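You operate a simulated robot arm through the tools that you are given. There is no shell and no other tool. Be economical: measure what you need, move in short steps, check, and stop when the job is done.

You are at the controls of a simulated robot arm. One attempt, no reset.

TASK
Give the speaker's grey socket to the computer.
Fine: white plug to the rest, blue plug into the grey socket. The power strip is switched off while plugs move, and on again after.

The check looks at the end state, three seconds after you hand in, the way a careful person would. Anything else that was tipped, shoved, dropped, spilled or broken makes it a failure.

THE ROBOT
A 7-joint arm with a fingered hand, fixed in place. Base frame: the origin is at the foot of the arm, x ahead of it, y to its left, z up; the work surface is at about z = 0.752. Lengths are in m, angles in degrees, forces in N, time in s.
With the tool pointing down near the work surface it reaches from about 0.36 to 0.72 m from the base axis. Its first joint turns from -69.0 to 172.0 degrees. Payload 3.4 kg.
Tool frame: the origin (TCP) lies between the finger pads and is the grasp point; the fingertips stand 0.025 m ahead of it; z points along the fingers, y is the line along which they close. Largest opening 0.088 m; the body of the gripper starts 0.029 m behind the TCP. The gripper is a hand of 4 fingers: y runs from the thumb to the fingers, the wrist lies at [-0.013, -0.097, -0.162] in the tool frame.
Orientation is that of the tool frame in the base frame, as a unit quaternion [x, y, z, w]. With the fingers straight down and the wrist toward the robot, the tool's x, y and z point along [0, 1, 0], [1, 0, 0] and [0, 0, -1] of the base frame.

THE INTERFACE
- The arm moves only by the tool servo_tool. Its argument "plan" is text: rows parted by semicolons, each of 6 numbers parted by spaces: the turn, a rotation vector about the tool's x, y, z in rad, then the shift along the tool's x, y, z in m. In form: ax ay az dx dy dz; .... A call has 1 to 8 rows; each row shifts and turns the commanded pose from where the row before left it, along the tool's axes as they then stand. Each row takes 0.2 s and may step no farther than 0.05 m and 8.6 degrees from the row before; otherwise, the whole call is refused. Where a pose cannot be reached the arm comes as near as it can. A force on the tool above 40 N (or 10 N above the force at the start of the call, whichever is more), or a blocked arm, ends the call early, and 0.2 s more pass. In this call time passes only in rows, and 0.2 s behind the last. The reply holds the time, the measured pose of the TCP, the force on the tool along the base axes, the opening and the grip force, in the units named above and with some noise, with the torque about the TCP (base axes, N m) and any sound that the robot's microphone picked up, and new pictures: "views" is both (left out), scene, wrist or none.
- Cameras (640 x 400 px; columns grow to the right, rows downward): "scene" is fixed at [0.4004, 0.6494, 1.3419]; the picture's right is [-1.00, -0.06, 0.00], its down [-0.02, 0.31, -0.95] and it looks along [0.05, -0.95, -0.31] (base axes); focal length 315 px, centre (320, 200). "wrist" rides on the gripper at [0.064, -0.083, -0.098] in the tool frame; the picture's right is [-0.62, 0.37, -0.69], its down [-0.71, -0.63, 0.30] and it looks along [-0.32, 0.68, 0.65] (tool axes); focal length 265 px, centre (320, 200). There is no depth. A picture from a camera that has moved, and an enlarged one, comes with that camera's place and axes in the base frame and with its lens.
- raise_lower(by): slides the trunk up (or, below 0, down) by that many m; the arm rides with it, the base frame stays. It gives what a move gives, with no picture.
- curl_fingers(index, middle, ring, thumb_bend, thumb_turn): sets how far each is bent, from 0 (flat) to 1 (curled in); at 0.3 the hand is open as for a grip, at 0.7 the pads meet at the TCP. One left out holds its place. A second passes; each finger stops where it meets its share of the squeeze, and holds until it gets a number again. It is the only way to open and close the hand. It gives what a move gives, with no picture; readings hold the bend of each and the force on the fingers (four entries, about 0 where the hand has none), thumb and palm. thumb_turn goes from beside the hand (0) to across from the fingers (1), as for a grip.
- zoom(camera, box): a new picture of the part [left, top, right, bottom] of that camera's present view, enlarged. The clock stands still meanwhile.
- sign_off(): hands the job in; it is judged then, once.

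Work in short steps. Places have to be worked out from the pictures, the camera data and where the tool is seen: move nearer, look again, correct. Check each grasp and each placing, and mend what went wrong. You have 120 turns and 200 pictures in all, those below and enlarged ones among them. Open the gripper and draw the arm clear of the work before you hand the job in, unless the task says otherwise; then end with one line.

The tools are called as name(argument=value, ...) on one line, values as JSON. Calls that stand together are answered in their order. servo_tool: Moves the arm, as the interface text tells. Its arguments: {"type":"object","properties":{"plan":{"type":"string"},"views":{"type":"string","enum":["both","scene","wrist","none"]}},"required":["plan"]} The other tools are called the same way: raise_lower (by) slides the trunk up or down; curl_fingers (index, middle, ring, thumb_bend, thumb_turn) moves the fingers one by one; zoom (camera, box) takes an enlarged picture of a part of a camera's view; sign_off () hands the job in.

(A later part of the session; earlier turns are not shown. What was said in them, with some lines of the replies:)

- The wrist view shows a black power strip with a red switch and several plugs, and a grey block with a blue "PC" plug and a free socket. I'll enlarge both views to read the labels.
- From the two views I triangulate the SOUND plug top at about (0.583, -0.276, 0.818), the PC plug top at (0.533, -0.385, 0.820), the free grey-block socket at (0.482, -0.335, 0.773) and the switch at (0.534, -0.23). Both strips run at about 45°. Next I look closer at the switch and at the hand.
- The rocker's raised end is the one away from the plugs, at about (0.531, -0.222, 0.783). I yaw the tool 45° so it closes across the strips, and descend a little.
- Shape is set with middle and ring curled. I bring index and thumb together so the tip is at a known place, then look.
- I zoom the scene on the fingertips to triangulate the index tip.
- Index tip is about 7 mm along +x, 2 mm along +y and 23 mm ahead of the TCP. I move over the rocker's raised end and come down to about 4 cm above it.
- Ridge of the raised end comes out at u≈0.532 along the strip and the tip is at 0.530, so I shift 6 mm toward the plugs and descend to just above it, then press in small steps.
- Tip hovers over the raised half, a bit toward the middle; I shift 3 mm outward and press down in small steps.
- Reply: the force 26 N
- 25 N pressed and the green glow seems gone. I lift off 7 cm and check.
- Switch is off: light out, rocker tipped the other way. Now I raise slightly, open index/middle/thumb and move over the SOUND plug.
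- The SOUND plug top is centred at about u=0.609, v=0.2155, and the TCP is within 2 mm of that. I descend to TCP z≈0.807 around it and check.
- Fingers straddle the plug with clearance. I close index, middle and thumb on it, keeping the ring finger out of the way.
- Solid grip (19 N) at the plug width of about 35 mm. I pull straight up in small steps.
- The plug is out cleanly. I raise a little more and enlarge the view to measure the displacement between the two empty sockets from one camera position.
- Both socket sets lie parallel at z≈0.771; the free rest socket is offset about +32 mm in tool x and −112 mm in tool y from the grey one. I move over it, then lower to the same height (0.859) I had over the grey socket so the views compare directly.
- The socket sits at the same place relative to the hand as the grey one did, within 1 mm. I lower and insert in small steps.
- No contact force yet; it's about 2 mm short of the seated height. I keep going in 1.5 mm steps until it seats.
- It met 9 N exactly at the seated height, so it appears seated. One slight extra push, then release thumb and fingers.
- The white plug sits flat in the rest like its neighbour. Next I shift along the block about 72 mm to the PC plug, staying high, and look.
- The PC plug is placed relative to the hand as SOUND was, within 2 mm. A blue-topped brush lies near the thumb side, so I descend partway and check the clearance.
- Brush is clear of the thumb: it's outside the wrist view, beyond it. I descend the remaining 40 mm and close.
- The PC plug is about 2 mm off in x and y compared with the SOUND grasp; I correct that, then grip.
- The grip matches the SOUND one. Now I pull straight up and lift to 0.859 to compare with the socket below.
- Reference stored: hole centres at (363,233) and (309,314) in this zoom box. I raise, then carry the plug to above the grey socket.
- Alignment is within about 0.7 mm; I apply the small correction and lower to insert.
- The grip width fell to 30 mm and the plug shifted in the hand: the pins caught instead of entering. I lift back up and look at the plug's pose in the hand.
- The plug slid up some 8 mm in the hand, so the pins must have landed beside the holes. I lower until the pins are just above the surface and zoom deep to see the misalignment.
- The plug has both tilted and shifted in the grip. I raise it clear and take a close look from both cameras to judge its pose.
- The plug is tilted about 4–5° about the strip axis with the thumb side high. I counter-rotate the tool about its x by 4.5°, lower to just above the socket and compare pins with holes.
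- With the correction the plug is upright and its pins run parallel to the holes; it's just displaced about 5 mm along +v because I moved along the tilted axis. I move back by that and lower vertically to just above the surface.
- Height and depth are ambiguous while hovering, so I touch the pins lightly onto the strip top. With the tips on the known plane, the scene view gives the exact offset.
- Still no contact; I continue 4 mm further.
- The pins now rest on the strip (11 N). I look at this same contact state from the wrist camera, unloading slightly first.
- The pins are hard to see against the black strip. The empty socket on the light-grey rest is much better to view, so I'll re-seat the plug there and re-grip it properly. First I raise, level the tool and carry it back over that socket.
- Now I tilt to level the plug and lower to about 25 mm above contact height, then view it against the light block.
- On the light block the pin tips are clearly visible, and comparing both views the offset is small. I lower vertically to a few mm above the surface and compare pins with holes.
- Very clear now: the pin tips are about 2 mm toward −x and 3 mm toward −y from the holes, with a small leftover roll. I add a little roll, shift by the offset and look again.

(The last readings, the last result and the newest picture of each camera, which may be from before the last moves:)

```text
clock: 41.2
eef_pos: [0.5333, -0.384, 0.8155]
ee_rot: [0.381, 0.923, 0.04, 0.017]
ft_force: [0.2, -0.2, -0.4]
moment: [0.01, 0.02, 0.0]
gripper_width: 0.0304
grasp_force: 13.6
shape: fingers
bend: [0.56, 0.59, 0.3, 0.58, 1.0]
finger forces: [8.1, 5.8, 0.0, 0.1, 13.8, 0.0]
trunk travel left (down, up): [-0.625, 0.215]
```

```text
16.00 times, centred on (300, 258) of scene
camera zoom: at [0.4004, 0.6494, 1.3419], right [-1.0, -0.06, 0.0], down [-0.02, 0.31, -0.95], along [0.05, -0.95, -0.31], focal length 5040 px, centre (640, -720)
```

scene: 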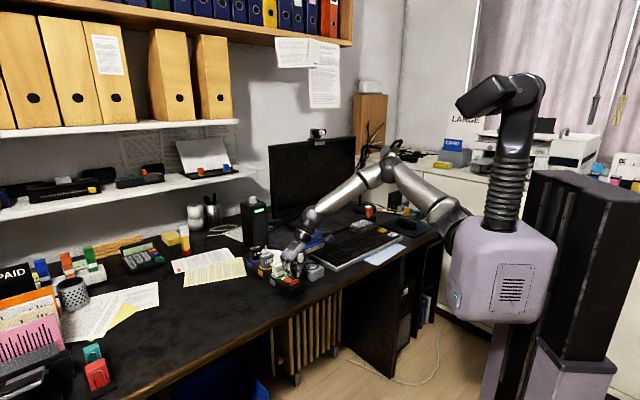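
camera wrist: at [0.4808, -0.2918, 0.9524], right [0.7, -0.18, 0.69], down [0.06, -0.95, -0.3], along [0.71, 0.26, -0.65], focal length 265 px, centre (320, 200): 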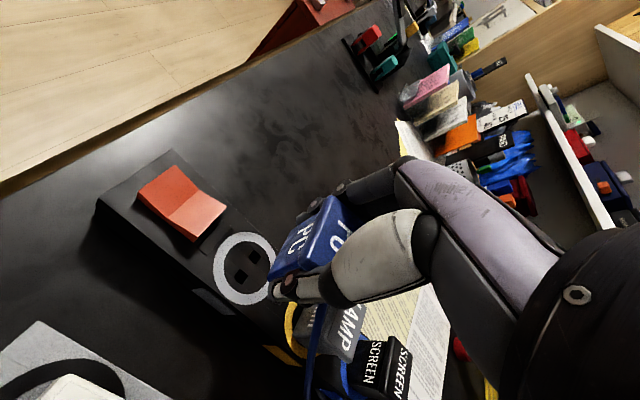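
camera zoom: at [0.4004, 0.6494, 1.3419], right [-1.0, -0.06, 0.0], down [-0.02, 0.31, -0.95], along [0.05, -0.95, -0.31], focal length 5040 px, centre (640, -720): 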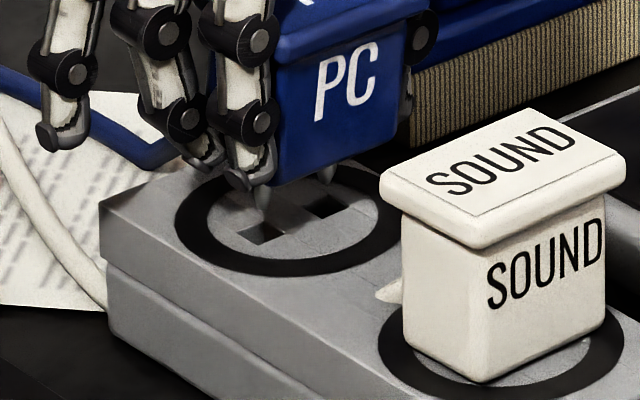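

Pins line up horizontally with the holes now. I lower 3 mm more and check again.

servo_tool(plan="0 0 0 0 -0.0003 0.003;0 0 0 0 0 0", views="none")

zoom(camera="scene", box=[288, 250, 312, 265])

```text
clock: 41.8
eef_pos: [0.534, -0.3847, 0.8124]
ee_rot: [0.381, 0.923, 0.039, 0.017]
ft_force: [-0.8, -0.1, -1.2]
moment: [0.02, 0.0, -0.01]
gripper_width: 0.0302
grasp_force: 14.3
shape: fingers
bend: [0.56, 0.59, 0.3, 0.58, 1.0]
finger forces: [8.2, 5.8, 0.0, 0.0, 13.9, 0.0]
trunk travel left (down, up): [-0.625, 0.215]
```

```text
16.00 times, centred on (300, 258) of scene
camera zoom: at [0.4004, 0.6494, 1.3419], right [-1.0, -0.06, 0.0], down [-0.02, 0.31, -0.95], along [0.05, -0.95, -0.31], focal length 5040 px, centre (640, -720)
```

zoom: 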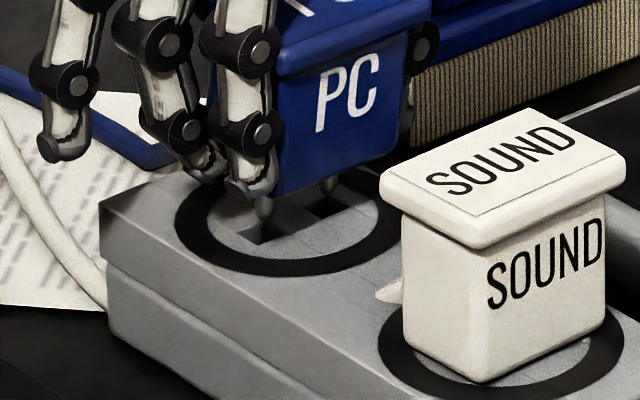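

The tips are about 2 mm above the holes and lined up. I lower another 3 mm, watching force.

servo_tool(plan="0 0 0 0 -0.0002 0.0015;0 0 0 0 -0.0002 0.0015;0 0 0 0 0 0", views="none")

zoom(camera="scene", box=[288, 250, 312, 265])

```text
clock: 42.6
eef_pos: [0.5352, -0.3839, 0.8086]
ee_rot: [0.382, 0.923, 0.039, 0.016]
ft_force: [-0.7, -0.5, -0.4]
moment: [-0.04, 0.0, -0.01]
gripper_width: 0.0303
grasp_force: 13.8
shape: fingers
bend: [0.56, 0.59, 0.3, 0.58, 1.0]
finger forces: [8.0, 5.8, 0.1, 0.0, 13.9, 0.1]
trunk travel left (down, up): [-0.625, 0.215]
```

```text
16.00 times, centred on (300, 258) of scene
camera zoom: at [0.4004, 0.6494, 1.3419], right [-1.0, -0.06, 0.0], down [-0.02, 0.31, -0.95], along [0.05, -0.95, -0.31], focal length 5040 px, centre (640, -720)
```

zoom: 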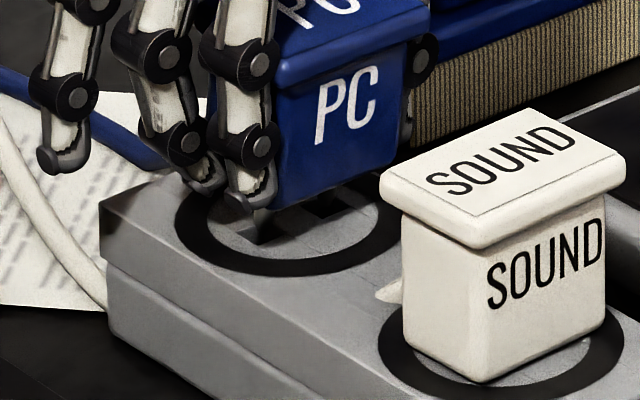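

No force and the left pin seems to be entering its hole; I continue in small steps.

servo_tool(plan="0 0 0 0 -0.0001 0.0015;0 0 0 0 -0.0001 0.0015;0 0 0 0 0 0", views="none")

zoom(camera="scene", box=[288, 250, 312, 265])

```text
clock: 43.4
eef_pos: [0.5339, -0.3832, 0.8054]
ee_rot: [0.382, 0.923, 0.039, 0.016]
ft_force: [0.4, -0.4, -0.3]
moment: [0.03, -0.01, -0.04]
gripper_width: 0.0303
grasp_force: 14.7
shape: fingers
bend: [0.56, 0.59, 0.3, 0.58, 1.0]
finger forces: [8.1, 5.8, 0.1, 0.1, 13.9, 0.1]
trunk travel left (down, up): [-0.625, 0.215]
```

```text
16.00 times, centred on (300, 258) of scene
camera zoom: at [0.4004, 0.6494, 1.3419], right [-1.0, -0.06, 0.0], down [-0.02, 0.31, -0.95], along [0.05, -0.95, -0.31], focal length 5040 px, centre (640, -720)
```

zoom: 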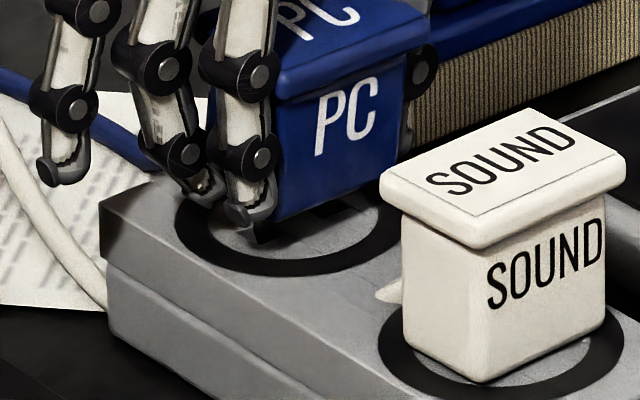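

The pins are going in freely. I go down until the fingertips are nearly at the block.

servo_tool(plan="0 0 0 0 -0.0001 0.0015;0 0 0 0 -0.0001 0.0015;0 0 0 0 -0.0001 0.0015;0 0 0 0 0 0", views="none")

zoom(camera="scene", box=[288, 245, 320, 265])

```text
clock: 44.4
eef_pos: [0.5347, -0.3849, 0.801]
ee_rot: [0.381, 0.923, 0.039, 0.016]
ft_force: [-0.6, 0.4, -0.8]
moment: [-0.01, 0.01, -0.03]
gripper_width: 0.0304
grasp_force: 13.9
shape: fingers
bend: [0.56, 0.59, 0.3, 0.58, 1.0]
finger forces: [8.0, 5.8, 0.1, 0.0, 14.0, 0.0]
trunk travel left (down, up): [-0.625, 0.215]
```

```text
16.00 times, centred on (304, 255) of scene
camera zoom: at [0.4004, 0.6494, 1.3419], right [-1.0, -0.06, 0.0], down [-0.02, 0.31, -0.95], along [0.05, -0.95, -0.31], focal length 5040 px, centre (576, -680)
```

zoom: 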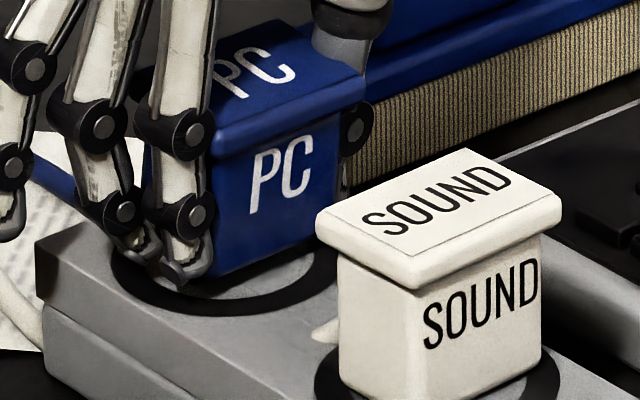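

Pins are about 9 mm deep, enough to hold it upright. I release, lift, level the tool and look.

curl_fingers(index=0.3, middle=0.3, thumb_bend=0.3)

servo_tool(plan="0 0 0 0 -0.001 -0.015;0 0 0 0 -0.001 -0.03;0.085 0 0 0 0 0;0 0 0 0 0 -0.03;0 0 0 0 0 0", views="wrist")

zoom(camera="scene", box=[276, 220, 340, 265])

zoom(camera="wrist", box=[140, 200, 380, 350])

```text
clock: 45.4
eef_pos: [0.5357, -0.385, 0.8021]
ee_rot: [0.381, 0.923, 0.04, 0.016]
ft_force: [0.5, 0.4, 0.1]
moment: [-0.04, 0.01, 0.0]
gripper_width: 0.0845
grasp_force: 0.0
shape: fingers
bend: [0.3, 0.3, 0.3, 0.3, 0.98]
finger forces: [0.0, 0.0, 0.0, 0.0, 0.0, 0.0]
trunk travel left (down, up): [-0.625, 0.215]
```

```text
clock: 46.6
eef_pos: [0.5304, -0.389, 0.8764]
ee_rot: [0.382, 0.924, 0.0, -0.001]
ft_force: [-0.7, 0.3, 0.1]
moment: [0.04, -0.02, 0.03]
gripper_width: 0.0844
grasp_force: 0.1
shape: fingers
bend: [0.3, 0.3, 0.3, 0.3, 0.98]
finger forces: [0.0, 0.0, 0.1, 0.0, 0.0, 0.0]
trunk travel left (down, up): [-0.625, 0.215]
camera wrist: at [0.4265, -0.402, 0.9732], right [0.7, -0.18, 0.69], down [0.06, -0.95, -0.3], along [0.71, 0.26, -0.65], focal length 265 px, centre (320, 200)
```

wrist: 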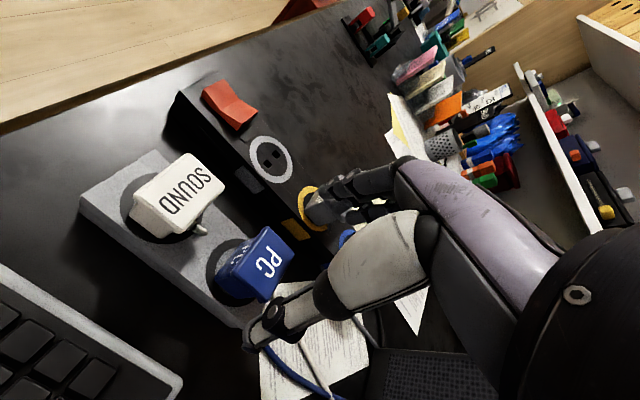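

```text
8.89 times, centred on (308, 242) of scene
camera zoom: at [0.4004, 0.6494, 1.3419], right [-1.0, -0.06, 0.0], down [-0.02, 0.31, -0.95], along [0.05, -0.95, -0.31], focal length 2800 px, centre (427, -178)
```

zoom: 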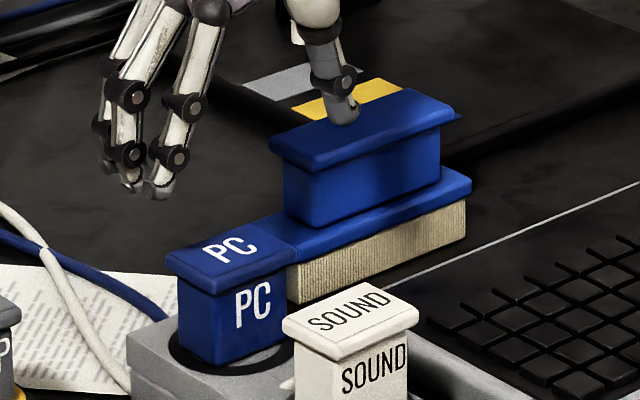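

```text
2.67 times, centred on (260, 275) of wrist
camera zoom: at [0.4265, -0.402, 0.9732], right [0.7, -0.18, 0.69], down [0.06, -0.95, -0.3], along [0.71, 0.26, -0.65], focal length 708 px, centre (480, 0)
```

zoom: 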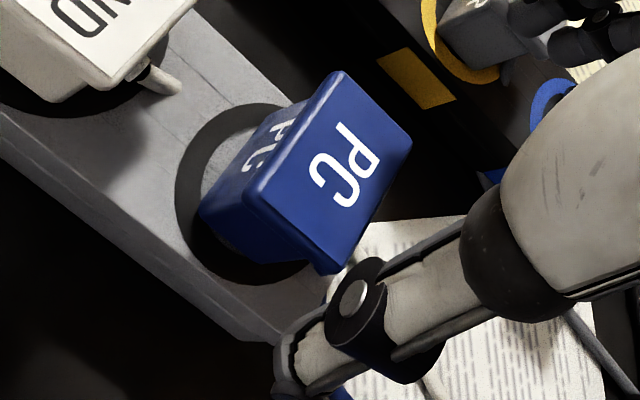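

The plug dropped fully back into its rest socket, upright. I line up and re-grip it as before, slightly lower.

servo_tool(plan="0 0 0 -0.0033 0.0039 0;0 0 0 0 0 0.03;0 0 0 0 0 0.025;0 0 0 0 0 0.0165;0 0 0 0 0 0", views="none")

zoom(camera="wrist", box=[180, 160, 420, 310])

zoom(camera="scene", box=[276, 220, 340, 265])

```text
clock: 47.8
eef_pos: [0.5357, -0.3877, 0.8042]
ee_rot: [0.381, 0.924, 0.0, 0.0]
ft_force: [0.6, 0.5, 0.5]
moment: [0.01, -0.01, 0.02]
gripper_width: 0.0845
grasp_force: 0.1
shape: fingers
bend: [0.3, 0.3, 0.3, 0.3, 0.98]
finger forces: [0.0, 0.0, 0.0, 0.0, 0.1, 0.0]
trunk travel left (down, up): [-0.625, 0.215]
```

```text
2.67 times, centred on (300, 235) of wrist
camera zoom: at [0.4314, -0.4012, 0.9017], right [0.7, -0.18, 0.69], down [0.06, -0.95, -0.3], along [0.71, 0.26, -0.65], focal length 708 px, centre (373, 107)
```

zoom: 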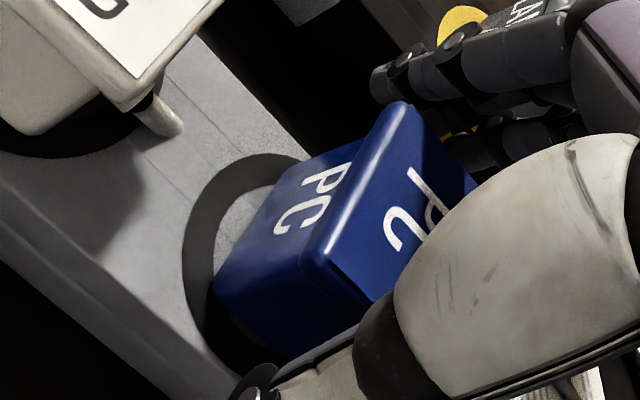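

```text
8.89 times, centred on (308, 242) of scene
camera zoom: at [0.4004, 0.6494, 1.3419], right [-1.0, -0.06, 0.0], down [-0.02, 0.31, -0.95], along [0.05, -0.95, -0.31], focal length 2800 px, centre (427, -178)
```

zoom: 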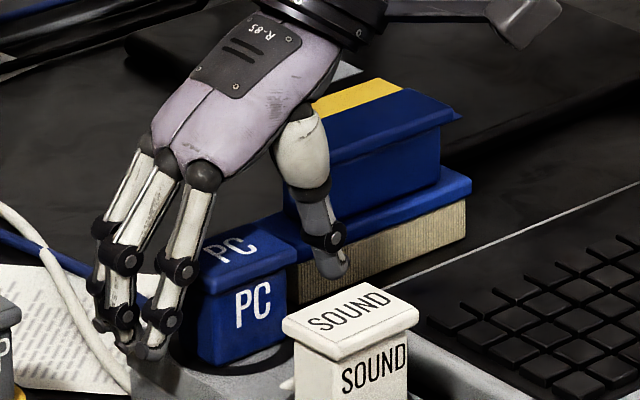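

Positioned as before. I close index, middle and thumb.

curl_fingers(index=0.8, middle=0.8, thumb_bend=0.8)

servo_tool(plan="0 0 0 0 0 -0.004;0 0 0 0 0 -0.005;0 0 0 0 0 -0.006;0 0 0 0 0 -0.008;0 0 0 0 0 -0.01;0 0 0 0 0 -0.02;0 0 0 0 0 0", views="none")

zoom(camera="wrist", box=[160, 200, 320, 300])

zoom(camera="scene", box=[284, 225, 332, 260])

```text
clock: 48.8
eef_pos: [0.5354, -0.3886, 0.8046]
ee_rot: [0.382, 0.924, 0.0, 0.0]
ft_force: [-0.5, -0.6, 0.0]
moment: [0.0, -0.02, -0.01]
gripper_width: 0.0328
grasp_force: 23.4
shape: fingers
bend: [0.47, 0.57, 0.3, 0.6, 1.0]
finger forces: [12.6, 10.7, 0.1, 0.1, 22.8, 0.1]
trunk travel left (down, up): [-0.625, 0.215]
```

```text
clock: 50.4
eef_pos: [0.5356, -0.3891, 0.8563]
ee_rot: [0.382, 0.924, 0.0, 0.001]
ft_force: [0.1, 0.7, -0.1]
moment: [0.03, 0.0, -0.02]
gripper_width: 0.0326
grasp_force: 22.8
shape: fingers
bend: [0.47, 0.57, 0.3, 0.6, 1.0]
finger forces: [12.6, 10.2, 0.0, 0.1, 22.7, 0.1]
trunk travel left (down, up): [-0.625, 0.215]
```

```text
4.00 times, centred on (240, 250) of wrist
camera zoom: at [0.4311, -0.402, 0.9539], right [0.7, -0.18, 0.69], down [0.06, -0.95, -0.3], along [0.71, 0.26, -0.65], focal length 1062 px, centre (640, 0)
```

zoom: 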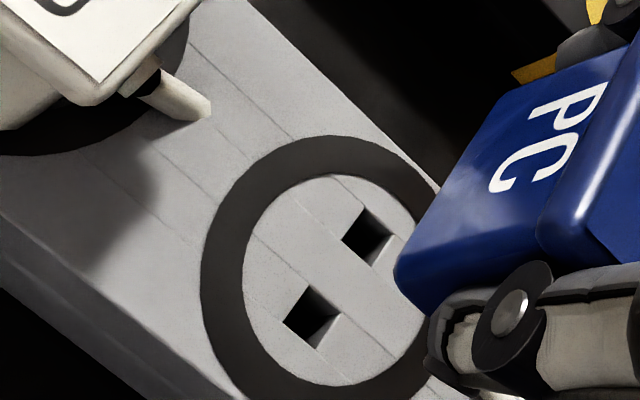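

```text
11.43 times, centred on (308, 242) of scene
camera zoom: at [0.4004, 0.6494, 1.3419], right [-1.0, -0.06, 0.0], down [-0.02, 0.31, -0.95], along [0.05, -0.95, -0.31], focal length 3600 px, centre (457, -286)
```

zoom: 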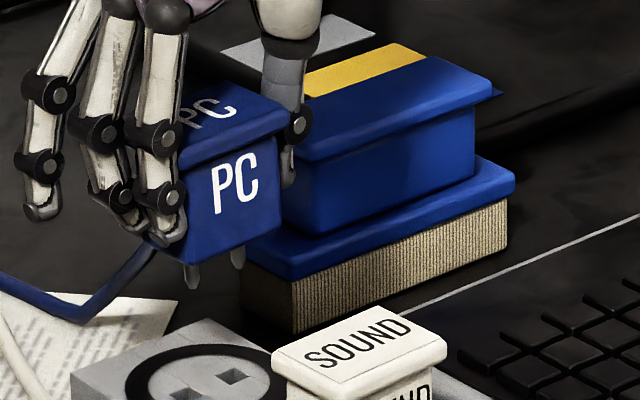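

Firmer grip now (23 N), with a slight roll again. I carry it to the grey socket, counter-roll, and stop about 10 mm above for a visual alignment as worked on the rest.

servo_tool(plan="0 0 0 0 0 -0.045;0 0 0 0.043 0 0;0 0 0 0 0.04 0;0 0 0 0 0.04 0;0 0 0 0 0.034 0;-0.08 0 0 0 0 0;0 0 0 0 -0.0028 0.035;0 0 0 0 -0.0024 0.03", views="none")

zoom(camera="scene", box=[264, 247, 304, 277])

```text
clock: 52.2
eef_pos: [0.5848, -0.2767, 0.8384]
ee_rot: [0.381, 0.924, 0.038, 0.016]
ft_force: [-0.5, -1.3, 0.6]
moment: [-0.02, 0.0, 0.02]
gripper_width: 0.0324
grasp_force: 22.8
shape: fingers
bend: [0.47, 0.57, 0.3, 0.6, 1.0]
finger forces: [12.7, 10.0, 0.1, 0.1, 22.5, 0.1]
trunk travel left (down, up): [-0.625, 0.215]
```

```text
13.33 times, centred on (284, 262) of scene
camera zoom: at [0.4004, 0.6494, 1.3419], right [-1.0, -0.06, 0.0], down [-0.02, 0.31, -0.95], along [0.05, -0.95, -0.31], focal length 4200 px, centre (800, -627)
```

zoom: 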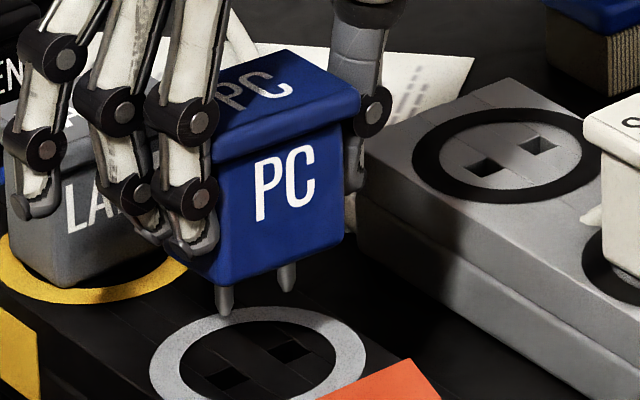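

Excellent view: pins vertical and parallel with the holes, nearly in line. I lower 12 mm vertically and re-check.

servo_tool(plan="0 0 0 0 -0.0005 0.006;0 0 0 0 -0.0005 0.006;0 0 0 0 0 0", views="none")

zoom(camera="scene", box=[268, 258, 300, 278])

zoom(camera="wrist", box=[200, 190, 328, 270])

```text
clock: 53.0
eef_pos: [0.5854, -0.2771, 0.8248]
ee_rot: [0.381, 0.924, 0.037, 0.016]
ft_force: [0.1, 0.1, 1.3]
moment: [0.01, 0.02, 0.0]
gripper_width: 0.0327
grasp_force: 22.5
shape: fingers
bend: [0.47, 0.57, 0.3, 0.6, 1.0]
finger forces: [12.6, 10.0, 0.1, 0.0, 22.6, 0.1]
trunk travel left (down, up): [-0.625, 0.215]
```

```text
16.00 times, centred on (284, 268) of scene
camera zoom: at [0.4004, 0.6494, 1.3419], right [-1.0, -0.06, 0.0], down [-0.02, 0.31, -0.95], along [0.05, -0.95, -0.31], focal length 5040 px, centre (896, -888)
```

zoom: 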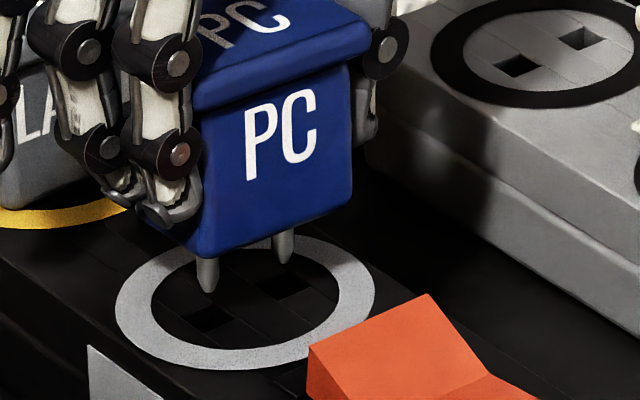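

```text
5.00 times, centred on (264, 230) of wrist
camera zoom: at [0.4761, -0.2953, 0.916], right [0.66, -0.22, 0.72], down [0.08, -0.93, -0.35], along [0.75, 0.29, -0.6], focal length 1327 px, centre (600, 50)
```

zoom: 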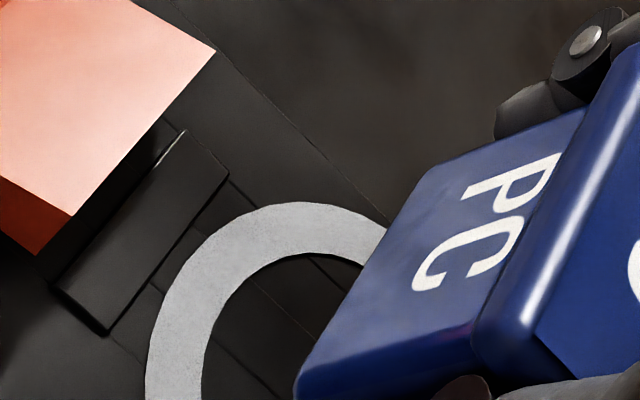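

Pins sit right over the holes, about 6 mm above. I lower 4 mm and check.

servo_tool(plan="0 0 0 0 -0.0002 0.002;0 0 0 0 -0.0002 0.002;0 0 0 0 0 0", views="none")

zoom(camera="scene", box=[272, 260, 296, 275])

```text
clock: 53.8
eef_pos: [0.5861, -0.2769, 0.8222]
ee_rot: [0.382, 0.923, 0.037, 0.014]
ft_force: [0.5, -0.2, -1.0]
moment: [-0.01, 0.02, -0.01]
gripper_width: 0.0325
grasp_force: 23.2
shape: fingers
bend: [0.47, 0.57, 0.3, 0.6, 1.0]
finger forces: [12.7, 10.0, 0.0, 0.0, 22.4, 0.1]
trunk travel left (down, up): [-0.625, 0.215]
```

```text
16.00 times, centred on (284, 268) of scene
camera zoom: at [0.4004, 0.6494, 1.3419], right [-1.0, -0.06, 0.0], down [-0.02, 0.31, -0.95], along [0.05, -0.95, -0.31], focal length 5040 px, centre (896, -880)
```

zoom: 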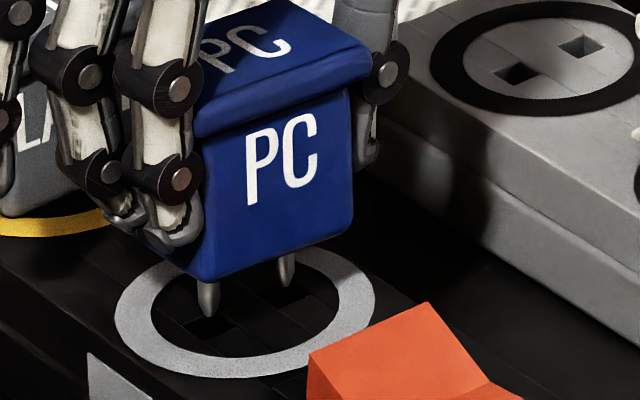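

About 2.4 mm above and in line. I go down 4 mm, watching force.

servo_tool(plan="0 0 0 0 -0.0001 0.0015;0 0 0 0 -0.0001 0.0015;0 0 0 0 -0.0001 0.001;0 0 0 0 0 0", views="none")

zoom(camera="scene", box=[272, 260, 296, 275])

```text
clock: 54.8
eef_pos: [0.5854, -0.278, 0.8167]
ee_rot: [0.381, 0.924, 0.037, 0.016]
ft_force: [-0.4, -0.6, 0.6]
moment: [-0.01, 0.0, -0.01]
gripper_width: 0.0324
grasp_force: 22.3
shape: fingers
bend: [0.47, 0.57, 0.3, 0.6, 1.0]
finger forces: [12.7, 10.0, 0.0, 0.0, 22.4, 0.0]
trunk travel left (down, up): [-0.625, 0.215]
```

```text
16.00 times, centred on (284, 268) of scene
camera zoom: at [0.4004, 0.6494, 1.3419], right [-1.0, -0.06, 0.0], down [-0.02, 0.31, -0.95], along [0.05, -0.95, -0.31], focal length 5040 px, centre (896, -880)
```

zoom: 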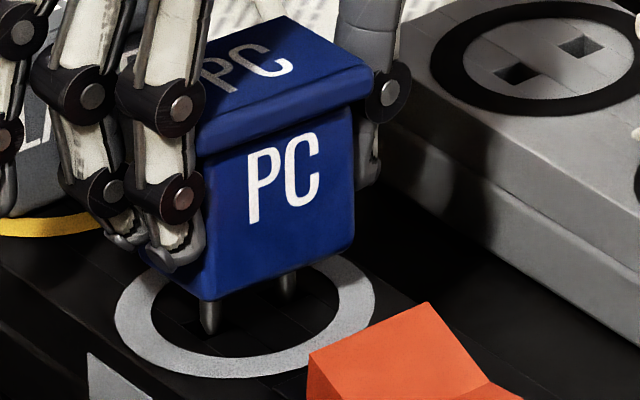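

I zoom closer to see whether the tips are in the holes or in front of them.

zoom(camera="scene", box=[278, 266, 294, 276])

```text
16.00 times, centred on (286, 271) of scene
camera zoom: at [0.4004, 0.6494, 1.3419], right [-1.0, -0.06, 0.0], down [-0.02, 0.31, -0.95], along [0.05, -0.95, -0.31], focal length 5040 px, centre (864, -936)
```

zoom: 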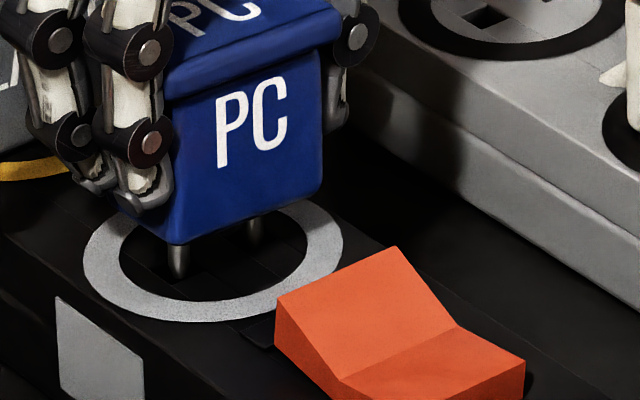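

The left tip is inside the hole outline near its front edge. I nudge 0.7 mm toward −y and continue down gently.

servo_tool(plan="0 0 0 -0.0005 -0.0006 0.001;0 0 0 0 -0.0001 0.001;0 0 0 0 0 0", views="none")

zoom(camera="scene", box=[272, 260, 296, 275])

```text
clock: 55.6
eef_pos: [0.5861, -0.2785, 0.8153]
ee_rot: [0.382, 0.923, 0.037, 0.016]
ft_force: [0.4, -0.1, 0.5]
moment: [-0.04, 0.03, 0.01]
gripper_width: 0.0325
grasp_force: 22.5
shape: fingers
bend: [0.47, 0.57, 0.3, 0.6, 1.0]
finger forces: [12.7, 10.0, 0.1, 0.1, 22.4, 0.1]
trunk travel left (down, up): [-0.625, 0.215]
```

```text
16.00 times, centred on (284, 268) of scene
camera zoom: at [0.4004, 0.6494, 1.3419], right [-1.0, -0.06, 0.0], down [-0.02, 0.31, -0.95], along [0.05, -0.95, -0.31], focal length 5040 px, centre (896, -880)
```

zoom: 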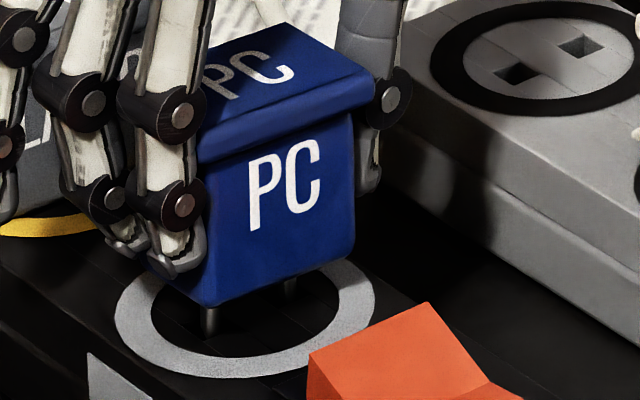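

The visible pin is getting shorter with no force, so it's entering. I keep going down.

servo_tool(plan="0 0 0 0 -0.0001 0.0015;0 0 0 0 -0.0001 0.0015;0 0 0 0 -0.0001 0.0015;0 0 0 0 0 0", views="none")

zoom(camera="scene", box=[272, 260, 296, 275])

```text
clock: 56.6
eef_pos: [0.5869, -0.278, 0.8105]
ee_rot: [0.382, 0.923, 0.036, 0.015]
ft_force: [0.5, -0.9, 0.2]
moment: [-0.03, -0.03, 0.0]
gripper_width: 0.0326
grasp_force: 22.7
shape: fingers
bend: [0.47, 0.57, 0.3, 0.6, 1.0]
finger forces: [12.7, 10.0, 0.0, 0.1, 22.6, 0.0]
trunk travel left (down, up): [-0.625, 0.215]
```

```text
16.00 times, centred on (284, 268) of scene
camera zoom: at [0.4004, 0.6494, 1.3419], right [-1.0, -0.06, 0.0], down [-0.02, 0.31, -0.95], along [0.05, -0.95, -0.31], focal length 5040 px, centre (896, -880)
```

zoom: 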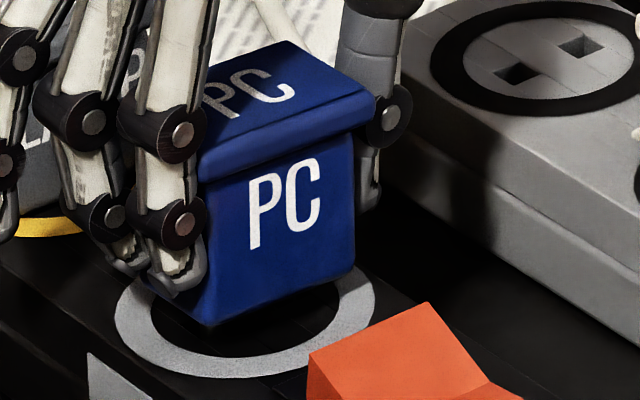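

Going in freely. About 6–8 mm remain; I continue until resistance.

servo_tool(plan="0 0 0 0 -0.0001 0.0015;0 0 0 0 -0.0001 0.0015;0 0 0 0 -0.0001 0.0015;0 0 0 0 -0.0001 0.0015;0 0 0 0 0 0", views="none")

zoom(camera="scene", box=[264, 250, 304, 275])

```text
clock: 57.8
eef_pos: [0.5847, -0.2771, 0.8048]
ee_rot: [0.381, 0.924, 0.038, 0.016]
ft_force: [0.7, -0.3, 0.5]
moment: [-0.04, -0.04, 0.01]
gripper_width: 0.0323
grasp_force: 22.7
shape: fingers
bend: [0.47, 0.57, 0.3, 0.6, 1.0]
finger forces: [12.7, 10.0, 0.1, 0.0, 22.5, 0.0]
trunk travel left (down, up): [-0.625, 0.215]
```

```text
16.00 times, centred on (284, 262) of scene
camera zoom: at [0.4004, 0.6494, 1.3419], right [-1.0, -0.06, 0.0], down [-0.02, 0.31, -0.95], along [0.05, -0.95, -0.31], focal length 5040 px, centre (896, -800)
```

zoom: 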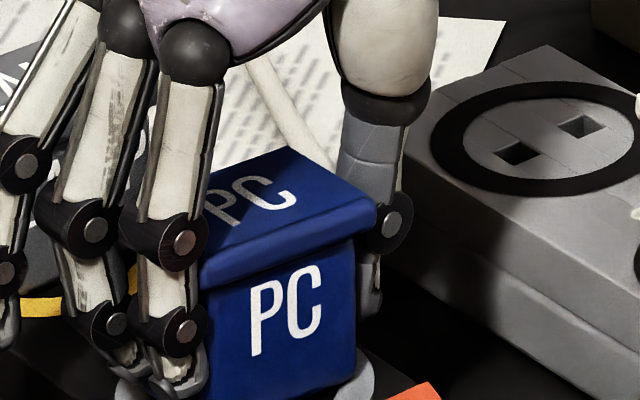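

Nearly at the seated height. Two more small steps to feel the seat, then release.

servo_tool(plan="0 0 0 0 0 0.001;0 0 0 0 0 0.001;0 0 0 0 0 0", views="none")

curl_fingers(index=0.3, middle=0.3, thumb_bend=0.3)

servo_tool(plan="0 0 0 0 -0.001 -0.015;0 0 0 0 -0.002 -0.03;0.08 0 0 0 0 0;0 0 0 0 0 -0.04;0 0 0 0 0 0", views="wrist")

zoom(camera="scene", box=[250, 230, 330, 285])

zoom(camera="wrist", box=[120, 160, 380, 330])

```text
clock: 58.6
eef_pos: [0.5854, -0.2777, 0.8036]
ee_rot: [0.382, 0.923, 0.037, 0.017]
ft_force: [-0.1, -1.6, 4.6]
moment: [-0.14, 0.05, -0.03]
gripper_width: 0.0325
grasp_force: 22.4
shape: fingers
bend: [0.47, 0.57, 0.3, 0.6, 1.0]
finger forces: [13.0, 9.7, 0.0, 0.0, 22.6, 0.1]
trunk travel left (down, up): [-0.625, 0.215]
```

```text
clock: 59.6
eef_pos: [0.5862, -0.2773, 0.8035]
ee_rot: [0.381, 0.924, 0.037, 0.016]
ft_force: [0.5, 0.0, 0.0]
moment: [-0.03, 0.0, -0.01]
gripper_width: 0.0845
grasp_force: 0.0
shape: fingers
bend: [0.3, 0.3, 0.3, 0.3, 0.98]
finger forces: [0.1, 0.1, 0.1, 0.0, 0.0, 0.0]
trunk travel left (down, up): [-0.625, 0.215]
```

```text
clock: 60.8
eef_pos: [0.5825, -0.2826, 0.8865]
ee_rot: [0.382, 0.924, 0.0, -0.001]
ft_force: [-0.2, -1.1, -0.7]
moment: [0.01, -0.01, -0.02]
gripper_width: 0.0842
grasp_force: 0.1
shape: fingers
bend: [0.3, 0.3, 0.3, 0.3, 0.98]
finger forces: [0.0, 0.0, 0.1, 0.0, 0.0, 0.1]
trunk travel left (down, up): [-0.625, 0.215]
camera wrist: at [0.4776, -0.2962, 0.9843], right [0.7, -0.18, 0.69], down [0.06, -0.95, -0.3], along [0.71, 0.26, -0.65], focal length 265 px, centre (320, 200)
```

wrist: 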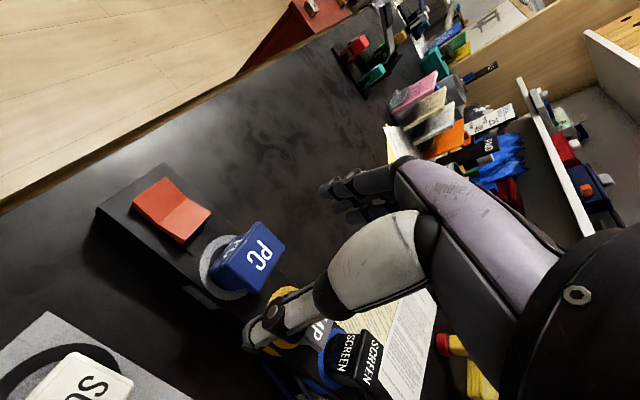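

```text
7.27 times, centred on (290, 258) of scene
camera zoom: at [0.4004, 0.6494, 1.3419], right [-1.0, -0.06, 0.0], down [-0.02, 0.31, -0.95], along [0.05, -0.95, -0.31], focal length 2291 px, centre (538, -218)
```

zoom: 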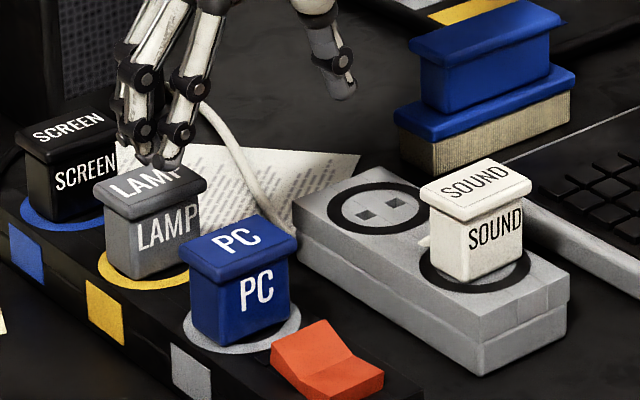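

```text
2.35 times, centred on (250, 245) of wrist
camera zoom: at [0.4776, -0.2962, 0.9843], right [0.7, -0.18, 0.69], down [0.06, -0.95, -0.3], along [0.71, 0.26, -0.65], focal length 624 px, centre (485, 94)
```

zoom: 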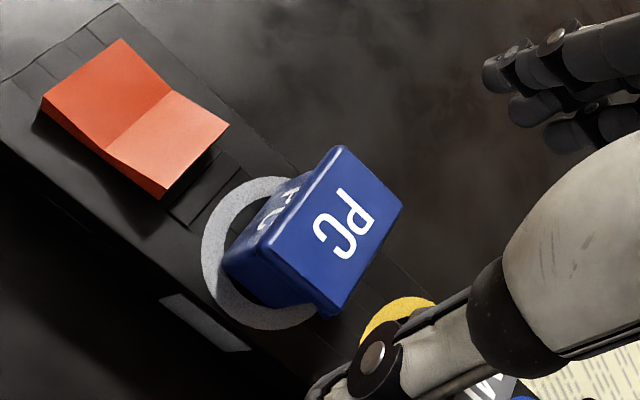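

The blue plug is seated in the grey-ringed socket, upright and at the same height as its neighbours. Now for the switch: the raised end is next to the plug, so I raise up, yaw another 45° to keep the curled fingers away from the plug, and form the pointing index.

servo_tool(plan="0 0 0 0 0 -0.045;0 0 -0.1309 0 0 0;0 0 -0.1309 0 0 0;0 0 -0.1309 0 0 0;0 0 -0.1309 0 0 0;0 0 -0.1309 0 0 0;0 0 -0.1309 0 0 0;0 0 0 0 0 0", views="none")

curl_fingers(index=0.7, middle=1, ring=1, thumb_bend=0.6)

zoom(camera="wrist", box=[0, 0, 640, 400])

zoom(camera="scene", box=[230, 160, 358, 280])

```text
clock: 62.6
eef_pos: [0.5794, -0.2801, 0.9324]
ee_rot: [-0.001, 1.0, 0.001, 0.0]
ft_force: [-0.6, -0.7, -0.4]
moment: [-0.01, -0.02, -0.02]
gripper_width: 0.0844
grasp_force: 0.0
shape: fingers
bend: [0.3, 0.3, 0.3, 0.3, 0.98]
finger forces: [0.0, 0.0, 0.0, 0.0, 0.0, 0.1]
trunk travel left (down, up): [-0.625, 0.215]
```

```text
clock: 63.6
eef_pos: [0.5788, -0.282, 0.932]
ee_rot: [0.0, 1.0, 0.0, 0.001]
ft_force: [0.0, 0.2, -0.3]
moment: [0.02, -0.02, -0.01]
gripper_width: 0.0096
grasp_force: 0.1
shape: fingers
bend: [0.7, 1.0, 1.0, 0.6, 1.0]
finger forces: [0.0, 0.0, 0.0, 0.0, 0.1, 0.0]
trunk travel left (down, up): [-0.625, 0.215]
```

```text
1.00 times, centred on (320, 200) of wrist
camera zoom: at [0.5164, -0.3652, 1.0292], right [0.62, 0.37, 0.69], down [0.72, -0.63, -0.3], along [0.32, 0.68, -0.65], focal length 265 px, centre (320, 200)
```

zoom: 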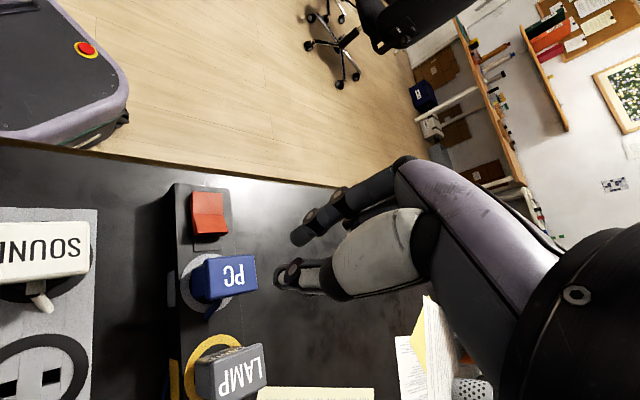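

```text
3.33 times, centred on (294, 220) of scene
camera zoom: at [0.4004, 0.6494, 1.3419], right [-1.0, -0.06, 0.0], down [-0.02, 0.31, -0.95], along [0.05, -0.95, -0.31], focal length 1050 px, centre (407, 133)
```

zoom: 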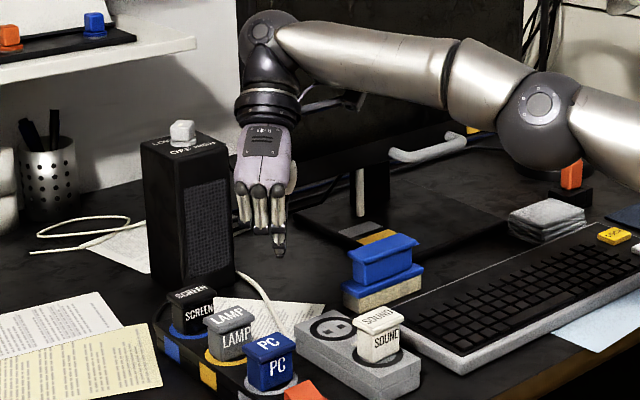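

The yawed hand is clear of the speaker. I move over the raised end of the rocker (about 0.552, -0.245) and descend to 4 cm above for a check.

servo_tool(plan="0 0 0 0.0195 0.0347 0;0 0 0 0 0 0.045;0 0 0 0 0 0.04;0 0 0 0 0 0", views="none")

zoom(camera="wrist", box=[160, 160, 352, 280])

zoom(camera="scene", box=[256, 230, 320, 285])

```text
clock: 64.6
eef_pos: [0.563, -0.2478, 0.8478]
ee_rot: [-0.001, 1.0, 0.0, 0.0]
ft_force: [-0.2, -0.2, -0.9]
moment: [0.01, 0.04, 0.02]
gripper_width: 0.0094
grasp_force: 0.0
shape: fingers
bend: [0.7, 1.0, 1.0, 0.6, 1.0]
finger forces: [0.0, 0.1, 0.1, 0.1, 0.1, 0.0]
trunk travel left (down, up): [-0.625, 0.215]
```

```text
3.33 times, centred on (256, 220) of wrist
camera zoom: at [0.4988, -0.3307, 0.9446], right [0.62, 0.37, 0.69], down [0.72, -0.63, -0.3], along [0.32, 0.68, -0.65], focal length 885 px, centre (533, 133)
```

zoom: 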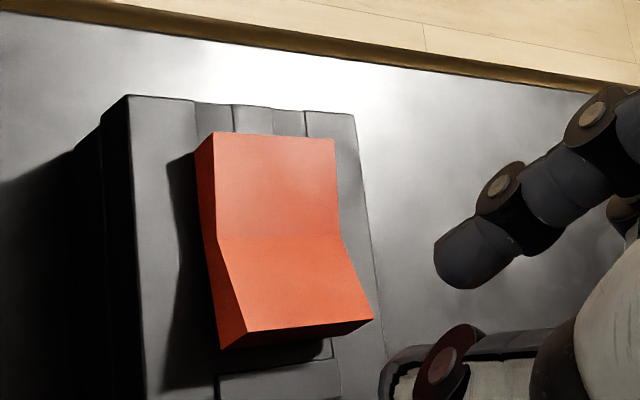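

```text
7.27 times, centred on (288, 258) of scene
camera zoom: at [0.4004, 0.6494, 1.3419], right [-1.0, -0.06, 0.0], down [-0.02, 0.31, -0.95], along [0.05, -0.95, -0.31], focal length 2291 px, centre (553, -218)
```

zoom: 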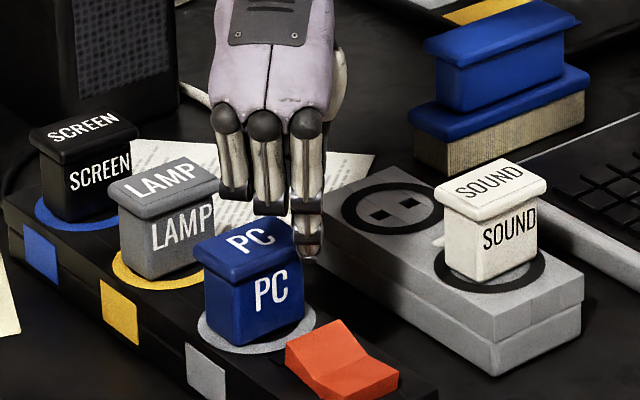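

The tip is nearly above the raised edge. For extra room between the curled ring finger and the plug I yaw another 22.5°, and shift so the tip presses 4–5 mm inside the edge.

servo_tool(plan="0 0 -0.1309 0 0 0;0 0 -0.1309 0 0 0;0 0 -0.1309 0 0 0;0 0 0 0.002 0.0046 0;0 0 0 0 0 0.02;0 0 0 0 0 0", views="none")

zoom(camera="wrist", box=[160, 160, 352, 280])

zoom(camera="scene", box=[256, 230, 320, 285])

```text
clock: 66.0
eef_pos: [0.5568, -0.2436, 0.8281]
ee_rot: [-0.196, 0.981, 0.001, 0.001]
ft_force: [0.2, 0.2, 0.6]
moment: [0.02, 0.05, 0.05]
gripper_width: 0.0093
grasp_force: 0.1
shape: fingers
bend: [0.7, 1.0, 1.0, 0.6, 1.0]
finger forces: [0.1, 0.1, 0.0, 0.1, 0.0, 0.1]
trunk travel left (down, up): [-0.625, 0.215]
```

```text
3.33 times, centred on (256, 220) of wrist
camera zoom: at [0.5312, -0.3452, 0.9245], right [0.43, 0.58, 0.69], down [0.9, -0.31, -0.3], along [0.04, 0.76, -0.65], focal length 885 px, centre (533, 133)
```

zoom: 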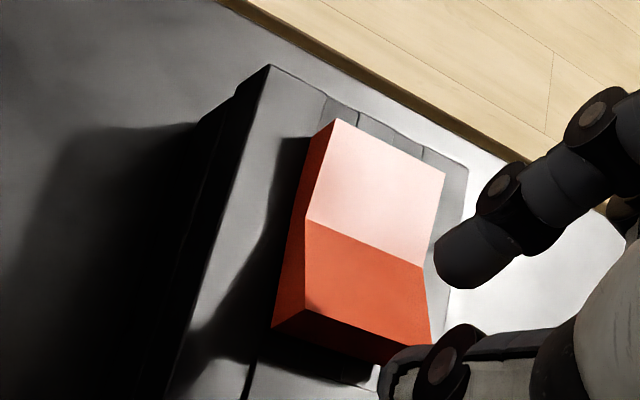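

```text
7.27 times, centred on (288, 258) of scene
camera zoom: at [0.4004, 0.6494, 1.3419], right [-1.0, -0.06, 0.0], down [-0.02, 0.31, -0.95], along [0.05, -0.95, -0.31], focal length 2291 px, centre (553, -218)
```

zoom: 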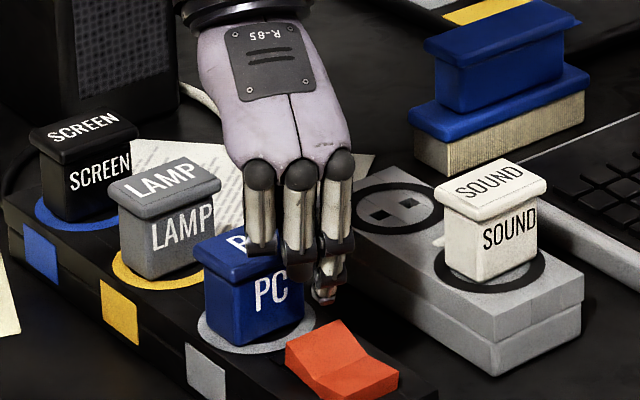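

The tip is aligned to press just inside the raised edge, and the curled fingers are in front of the plug with room. I press down in small steps.

servo_tool(plan="0 0 0 0 0 0.012;0 0 0 0 0 0.006;0 0 0 0 0 0.003;0 0 0 0 0 0.003;0 0 0 0 0 0.003;0 0 0 0 0 0.002", views="none")

zoom(camera="scene", box=[256, 230, 320, 285])

```text
clock: 67.4
eef_pos: [0.557, -0.2437, 0.7996]
ee_rot: [-0.196, 0.981, -0.001, 0.001]
ft_force: [0.0, 0.4, 4.9]
moment: [0.01, 0.06, -0.03]
gripper_width: 0.0084
grasp_force: 3.2
shape: fingers
bend: [0.7, 1.0, 1.0, 0.6, 1.0]
finger forces: [5.7, 0.1, 0.1, 0.0, 0.0, 0.0]
trunk travel left (down, up): [-0.625, 0.215]
```

```text
7.27 times, centred on (288, 258) of scene
camera zoom: at [0.4004, 0.6494, 1.3419], right [-1.0, -0.06, 0.0], down [-0.02, 0.31, -0.95], along [0.05, -0.95, -0.31], focal length 2291 px, centre (553, -218)
```

zoom: 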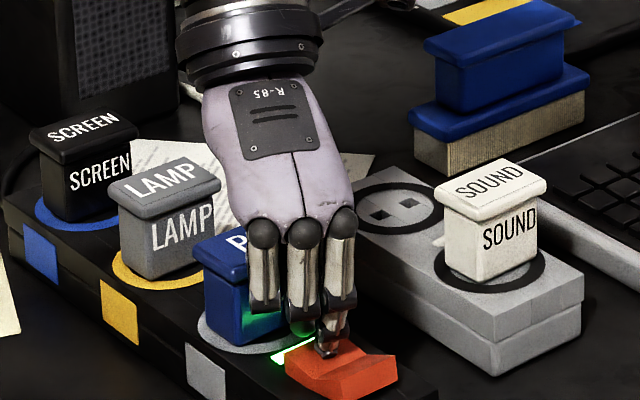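

The rocker flipped and the green light is on. I lift straight up and draw the arm back clear.

servo_tool(plan="0 0 0 0 0 -0.01;0 0 0 0 0 -0.04;0 0 0 0 0 -0.05;0 0 0 0 0 -0.05;0 0 0 0 0 -0.04;0 0 0 0 -0.03 0;0 0 0 0 0 0", views="scene")

curl_fingers(index=0.3, middle=0.3, ring=0.3, thumb_bend=0.3)

zoom(camera="scene", box=[250, 225, 346, 285])

```text
clock: 69.0
eef_pos: [0.5458, -0.243, 0.9924]
ee_rot: [-0.195, 0.981, 0.0, 0.001]
ft_force: [-0.4, -0.1, -0.7]
moment: [0.01, -0.02, 0.0]
gripper_width: 0.0088
grasp_force: 0.1
shape: fingers
bend: [0.7, 1.0, 1.0, 0.6, 1.0]
finger forces: [0.0, 0.0, 0.1, 0.0, 0.0, 0.0]
out of reach, approached as far as the arm can: row 5, 6
trunk travel left (down, up): [-0.625, 0.215]
```

scene: 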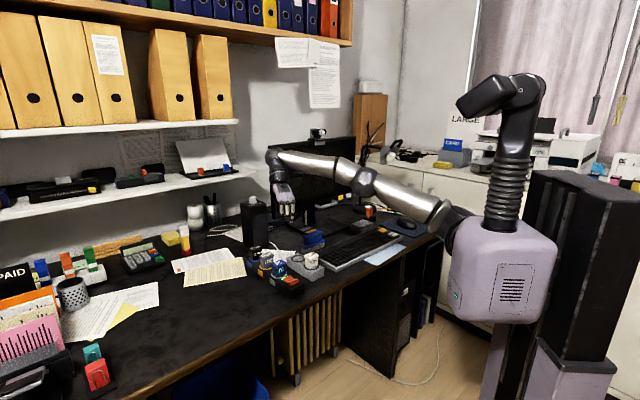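

```text
clock: 70.0
eef_pos: [0.5471, -0.2435, 0.9928]
ee_rot: [-0.195, 0.981, -0.001, 0.0]
ft_force: [-0.2, 0.7, 0.2]
moment: [-0.01, 0.02, 0.0]
gripper_width: 0.0848
grasp_force: 0.1
shape: fingers
bend: [0.3, 0.3, 0.3, 0.3, 0.98]
finger forces: [0.1, 0.1, 0.1, 0.1, 0.0, 0.0]
trunk travel left (down, up): [-0.625, 0.215]
```

```text
6.67 times, centred on (298, 255) of scene
camera zoom: at [0.4004, 0.6494, 1.3419], right [-1.0, -0.06, 0.0], down [-0.02, 0.31, -0.95], along [0.05, -0.95, -0.31], focal length 2100 px, centre (467, -167)
```

zoom: 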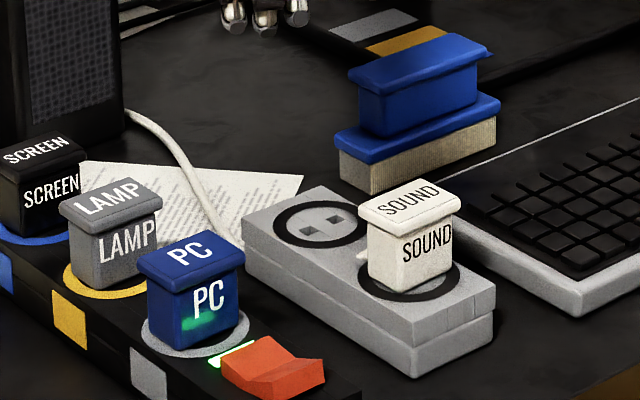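

The switch is on with the green light lit, the blue plug is in the grey-ringed socket and the white plug is in the rest. Nothing else has moved, and the open hand is well clear above the desk.

sign_off()

```text
The job is handed in.
```

The white plug is in the rest, the blue PC plug is in the grey socket, and the power strip is switched back on with its green light lit; on the first try the blue plug missed the socket and slipped in the hand, so I re-seated it in the rest, gripped it again, and it then went in cleanly.
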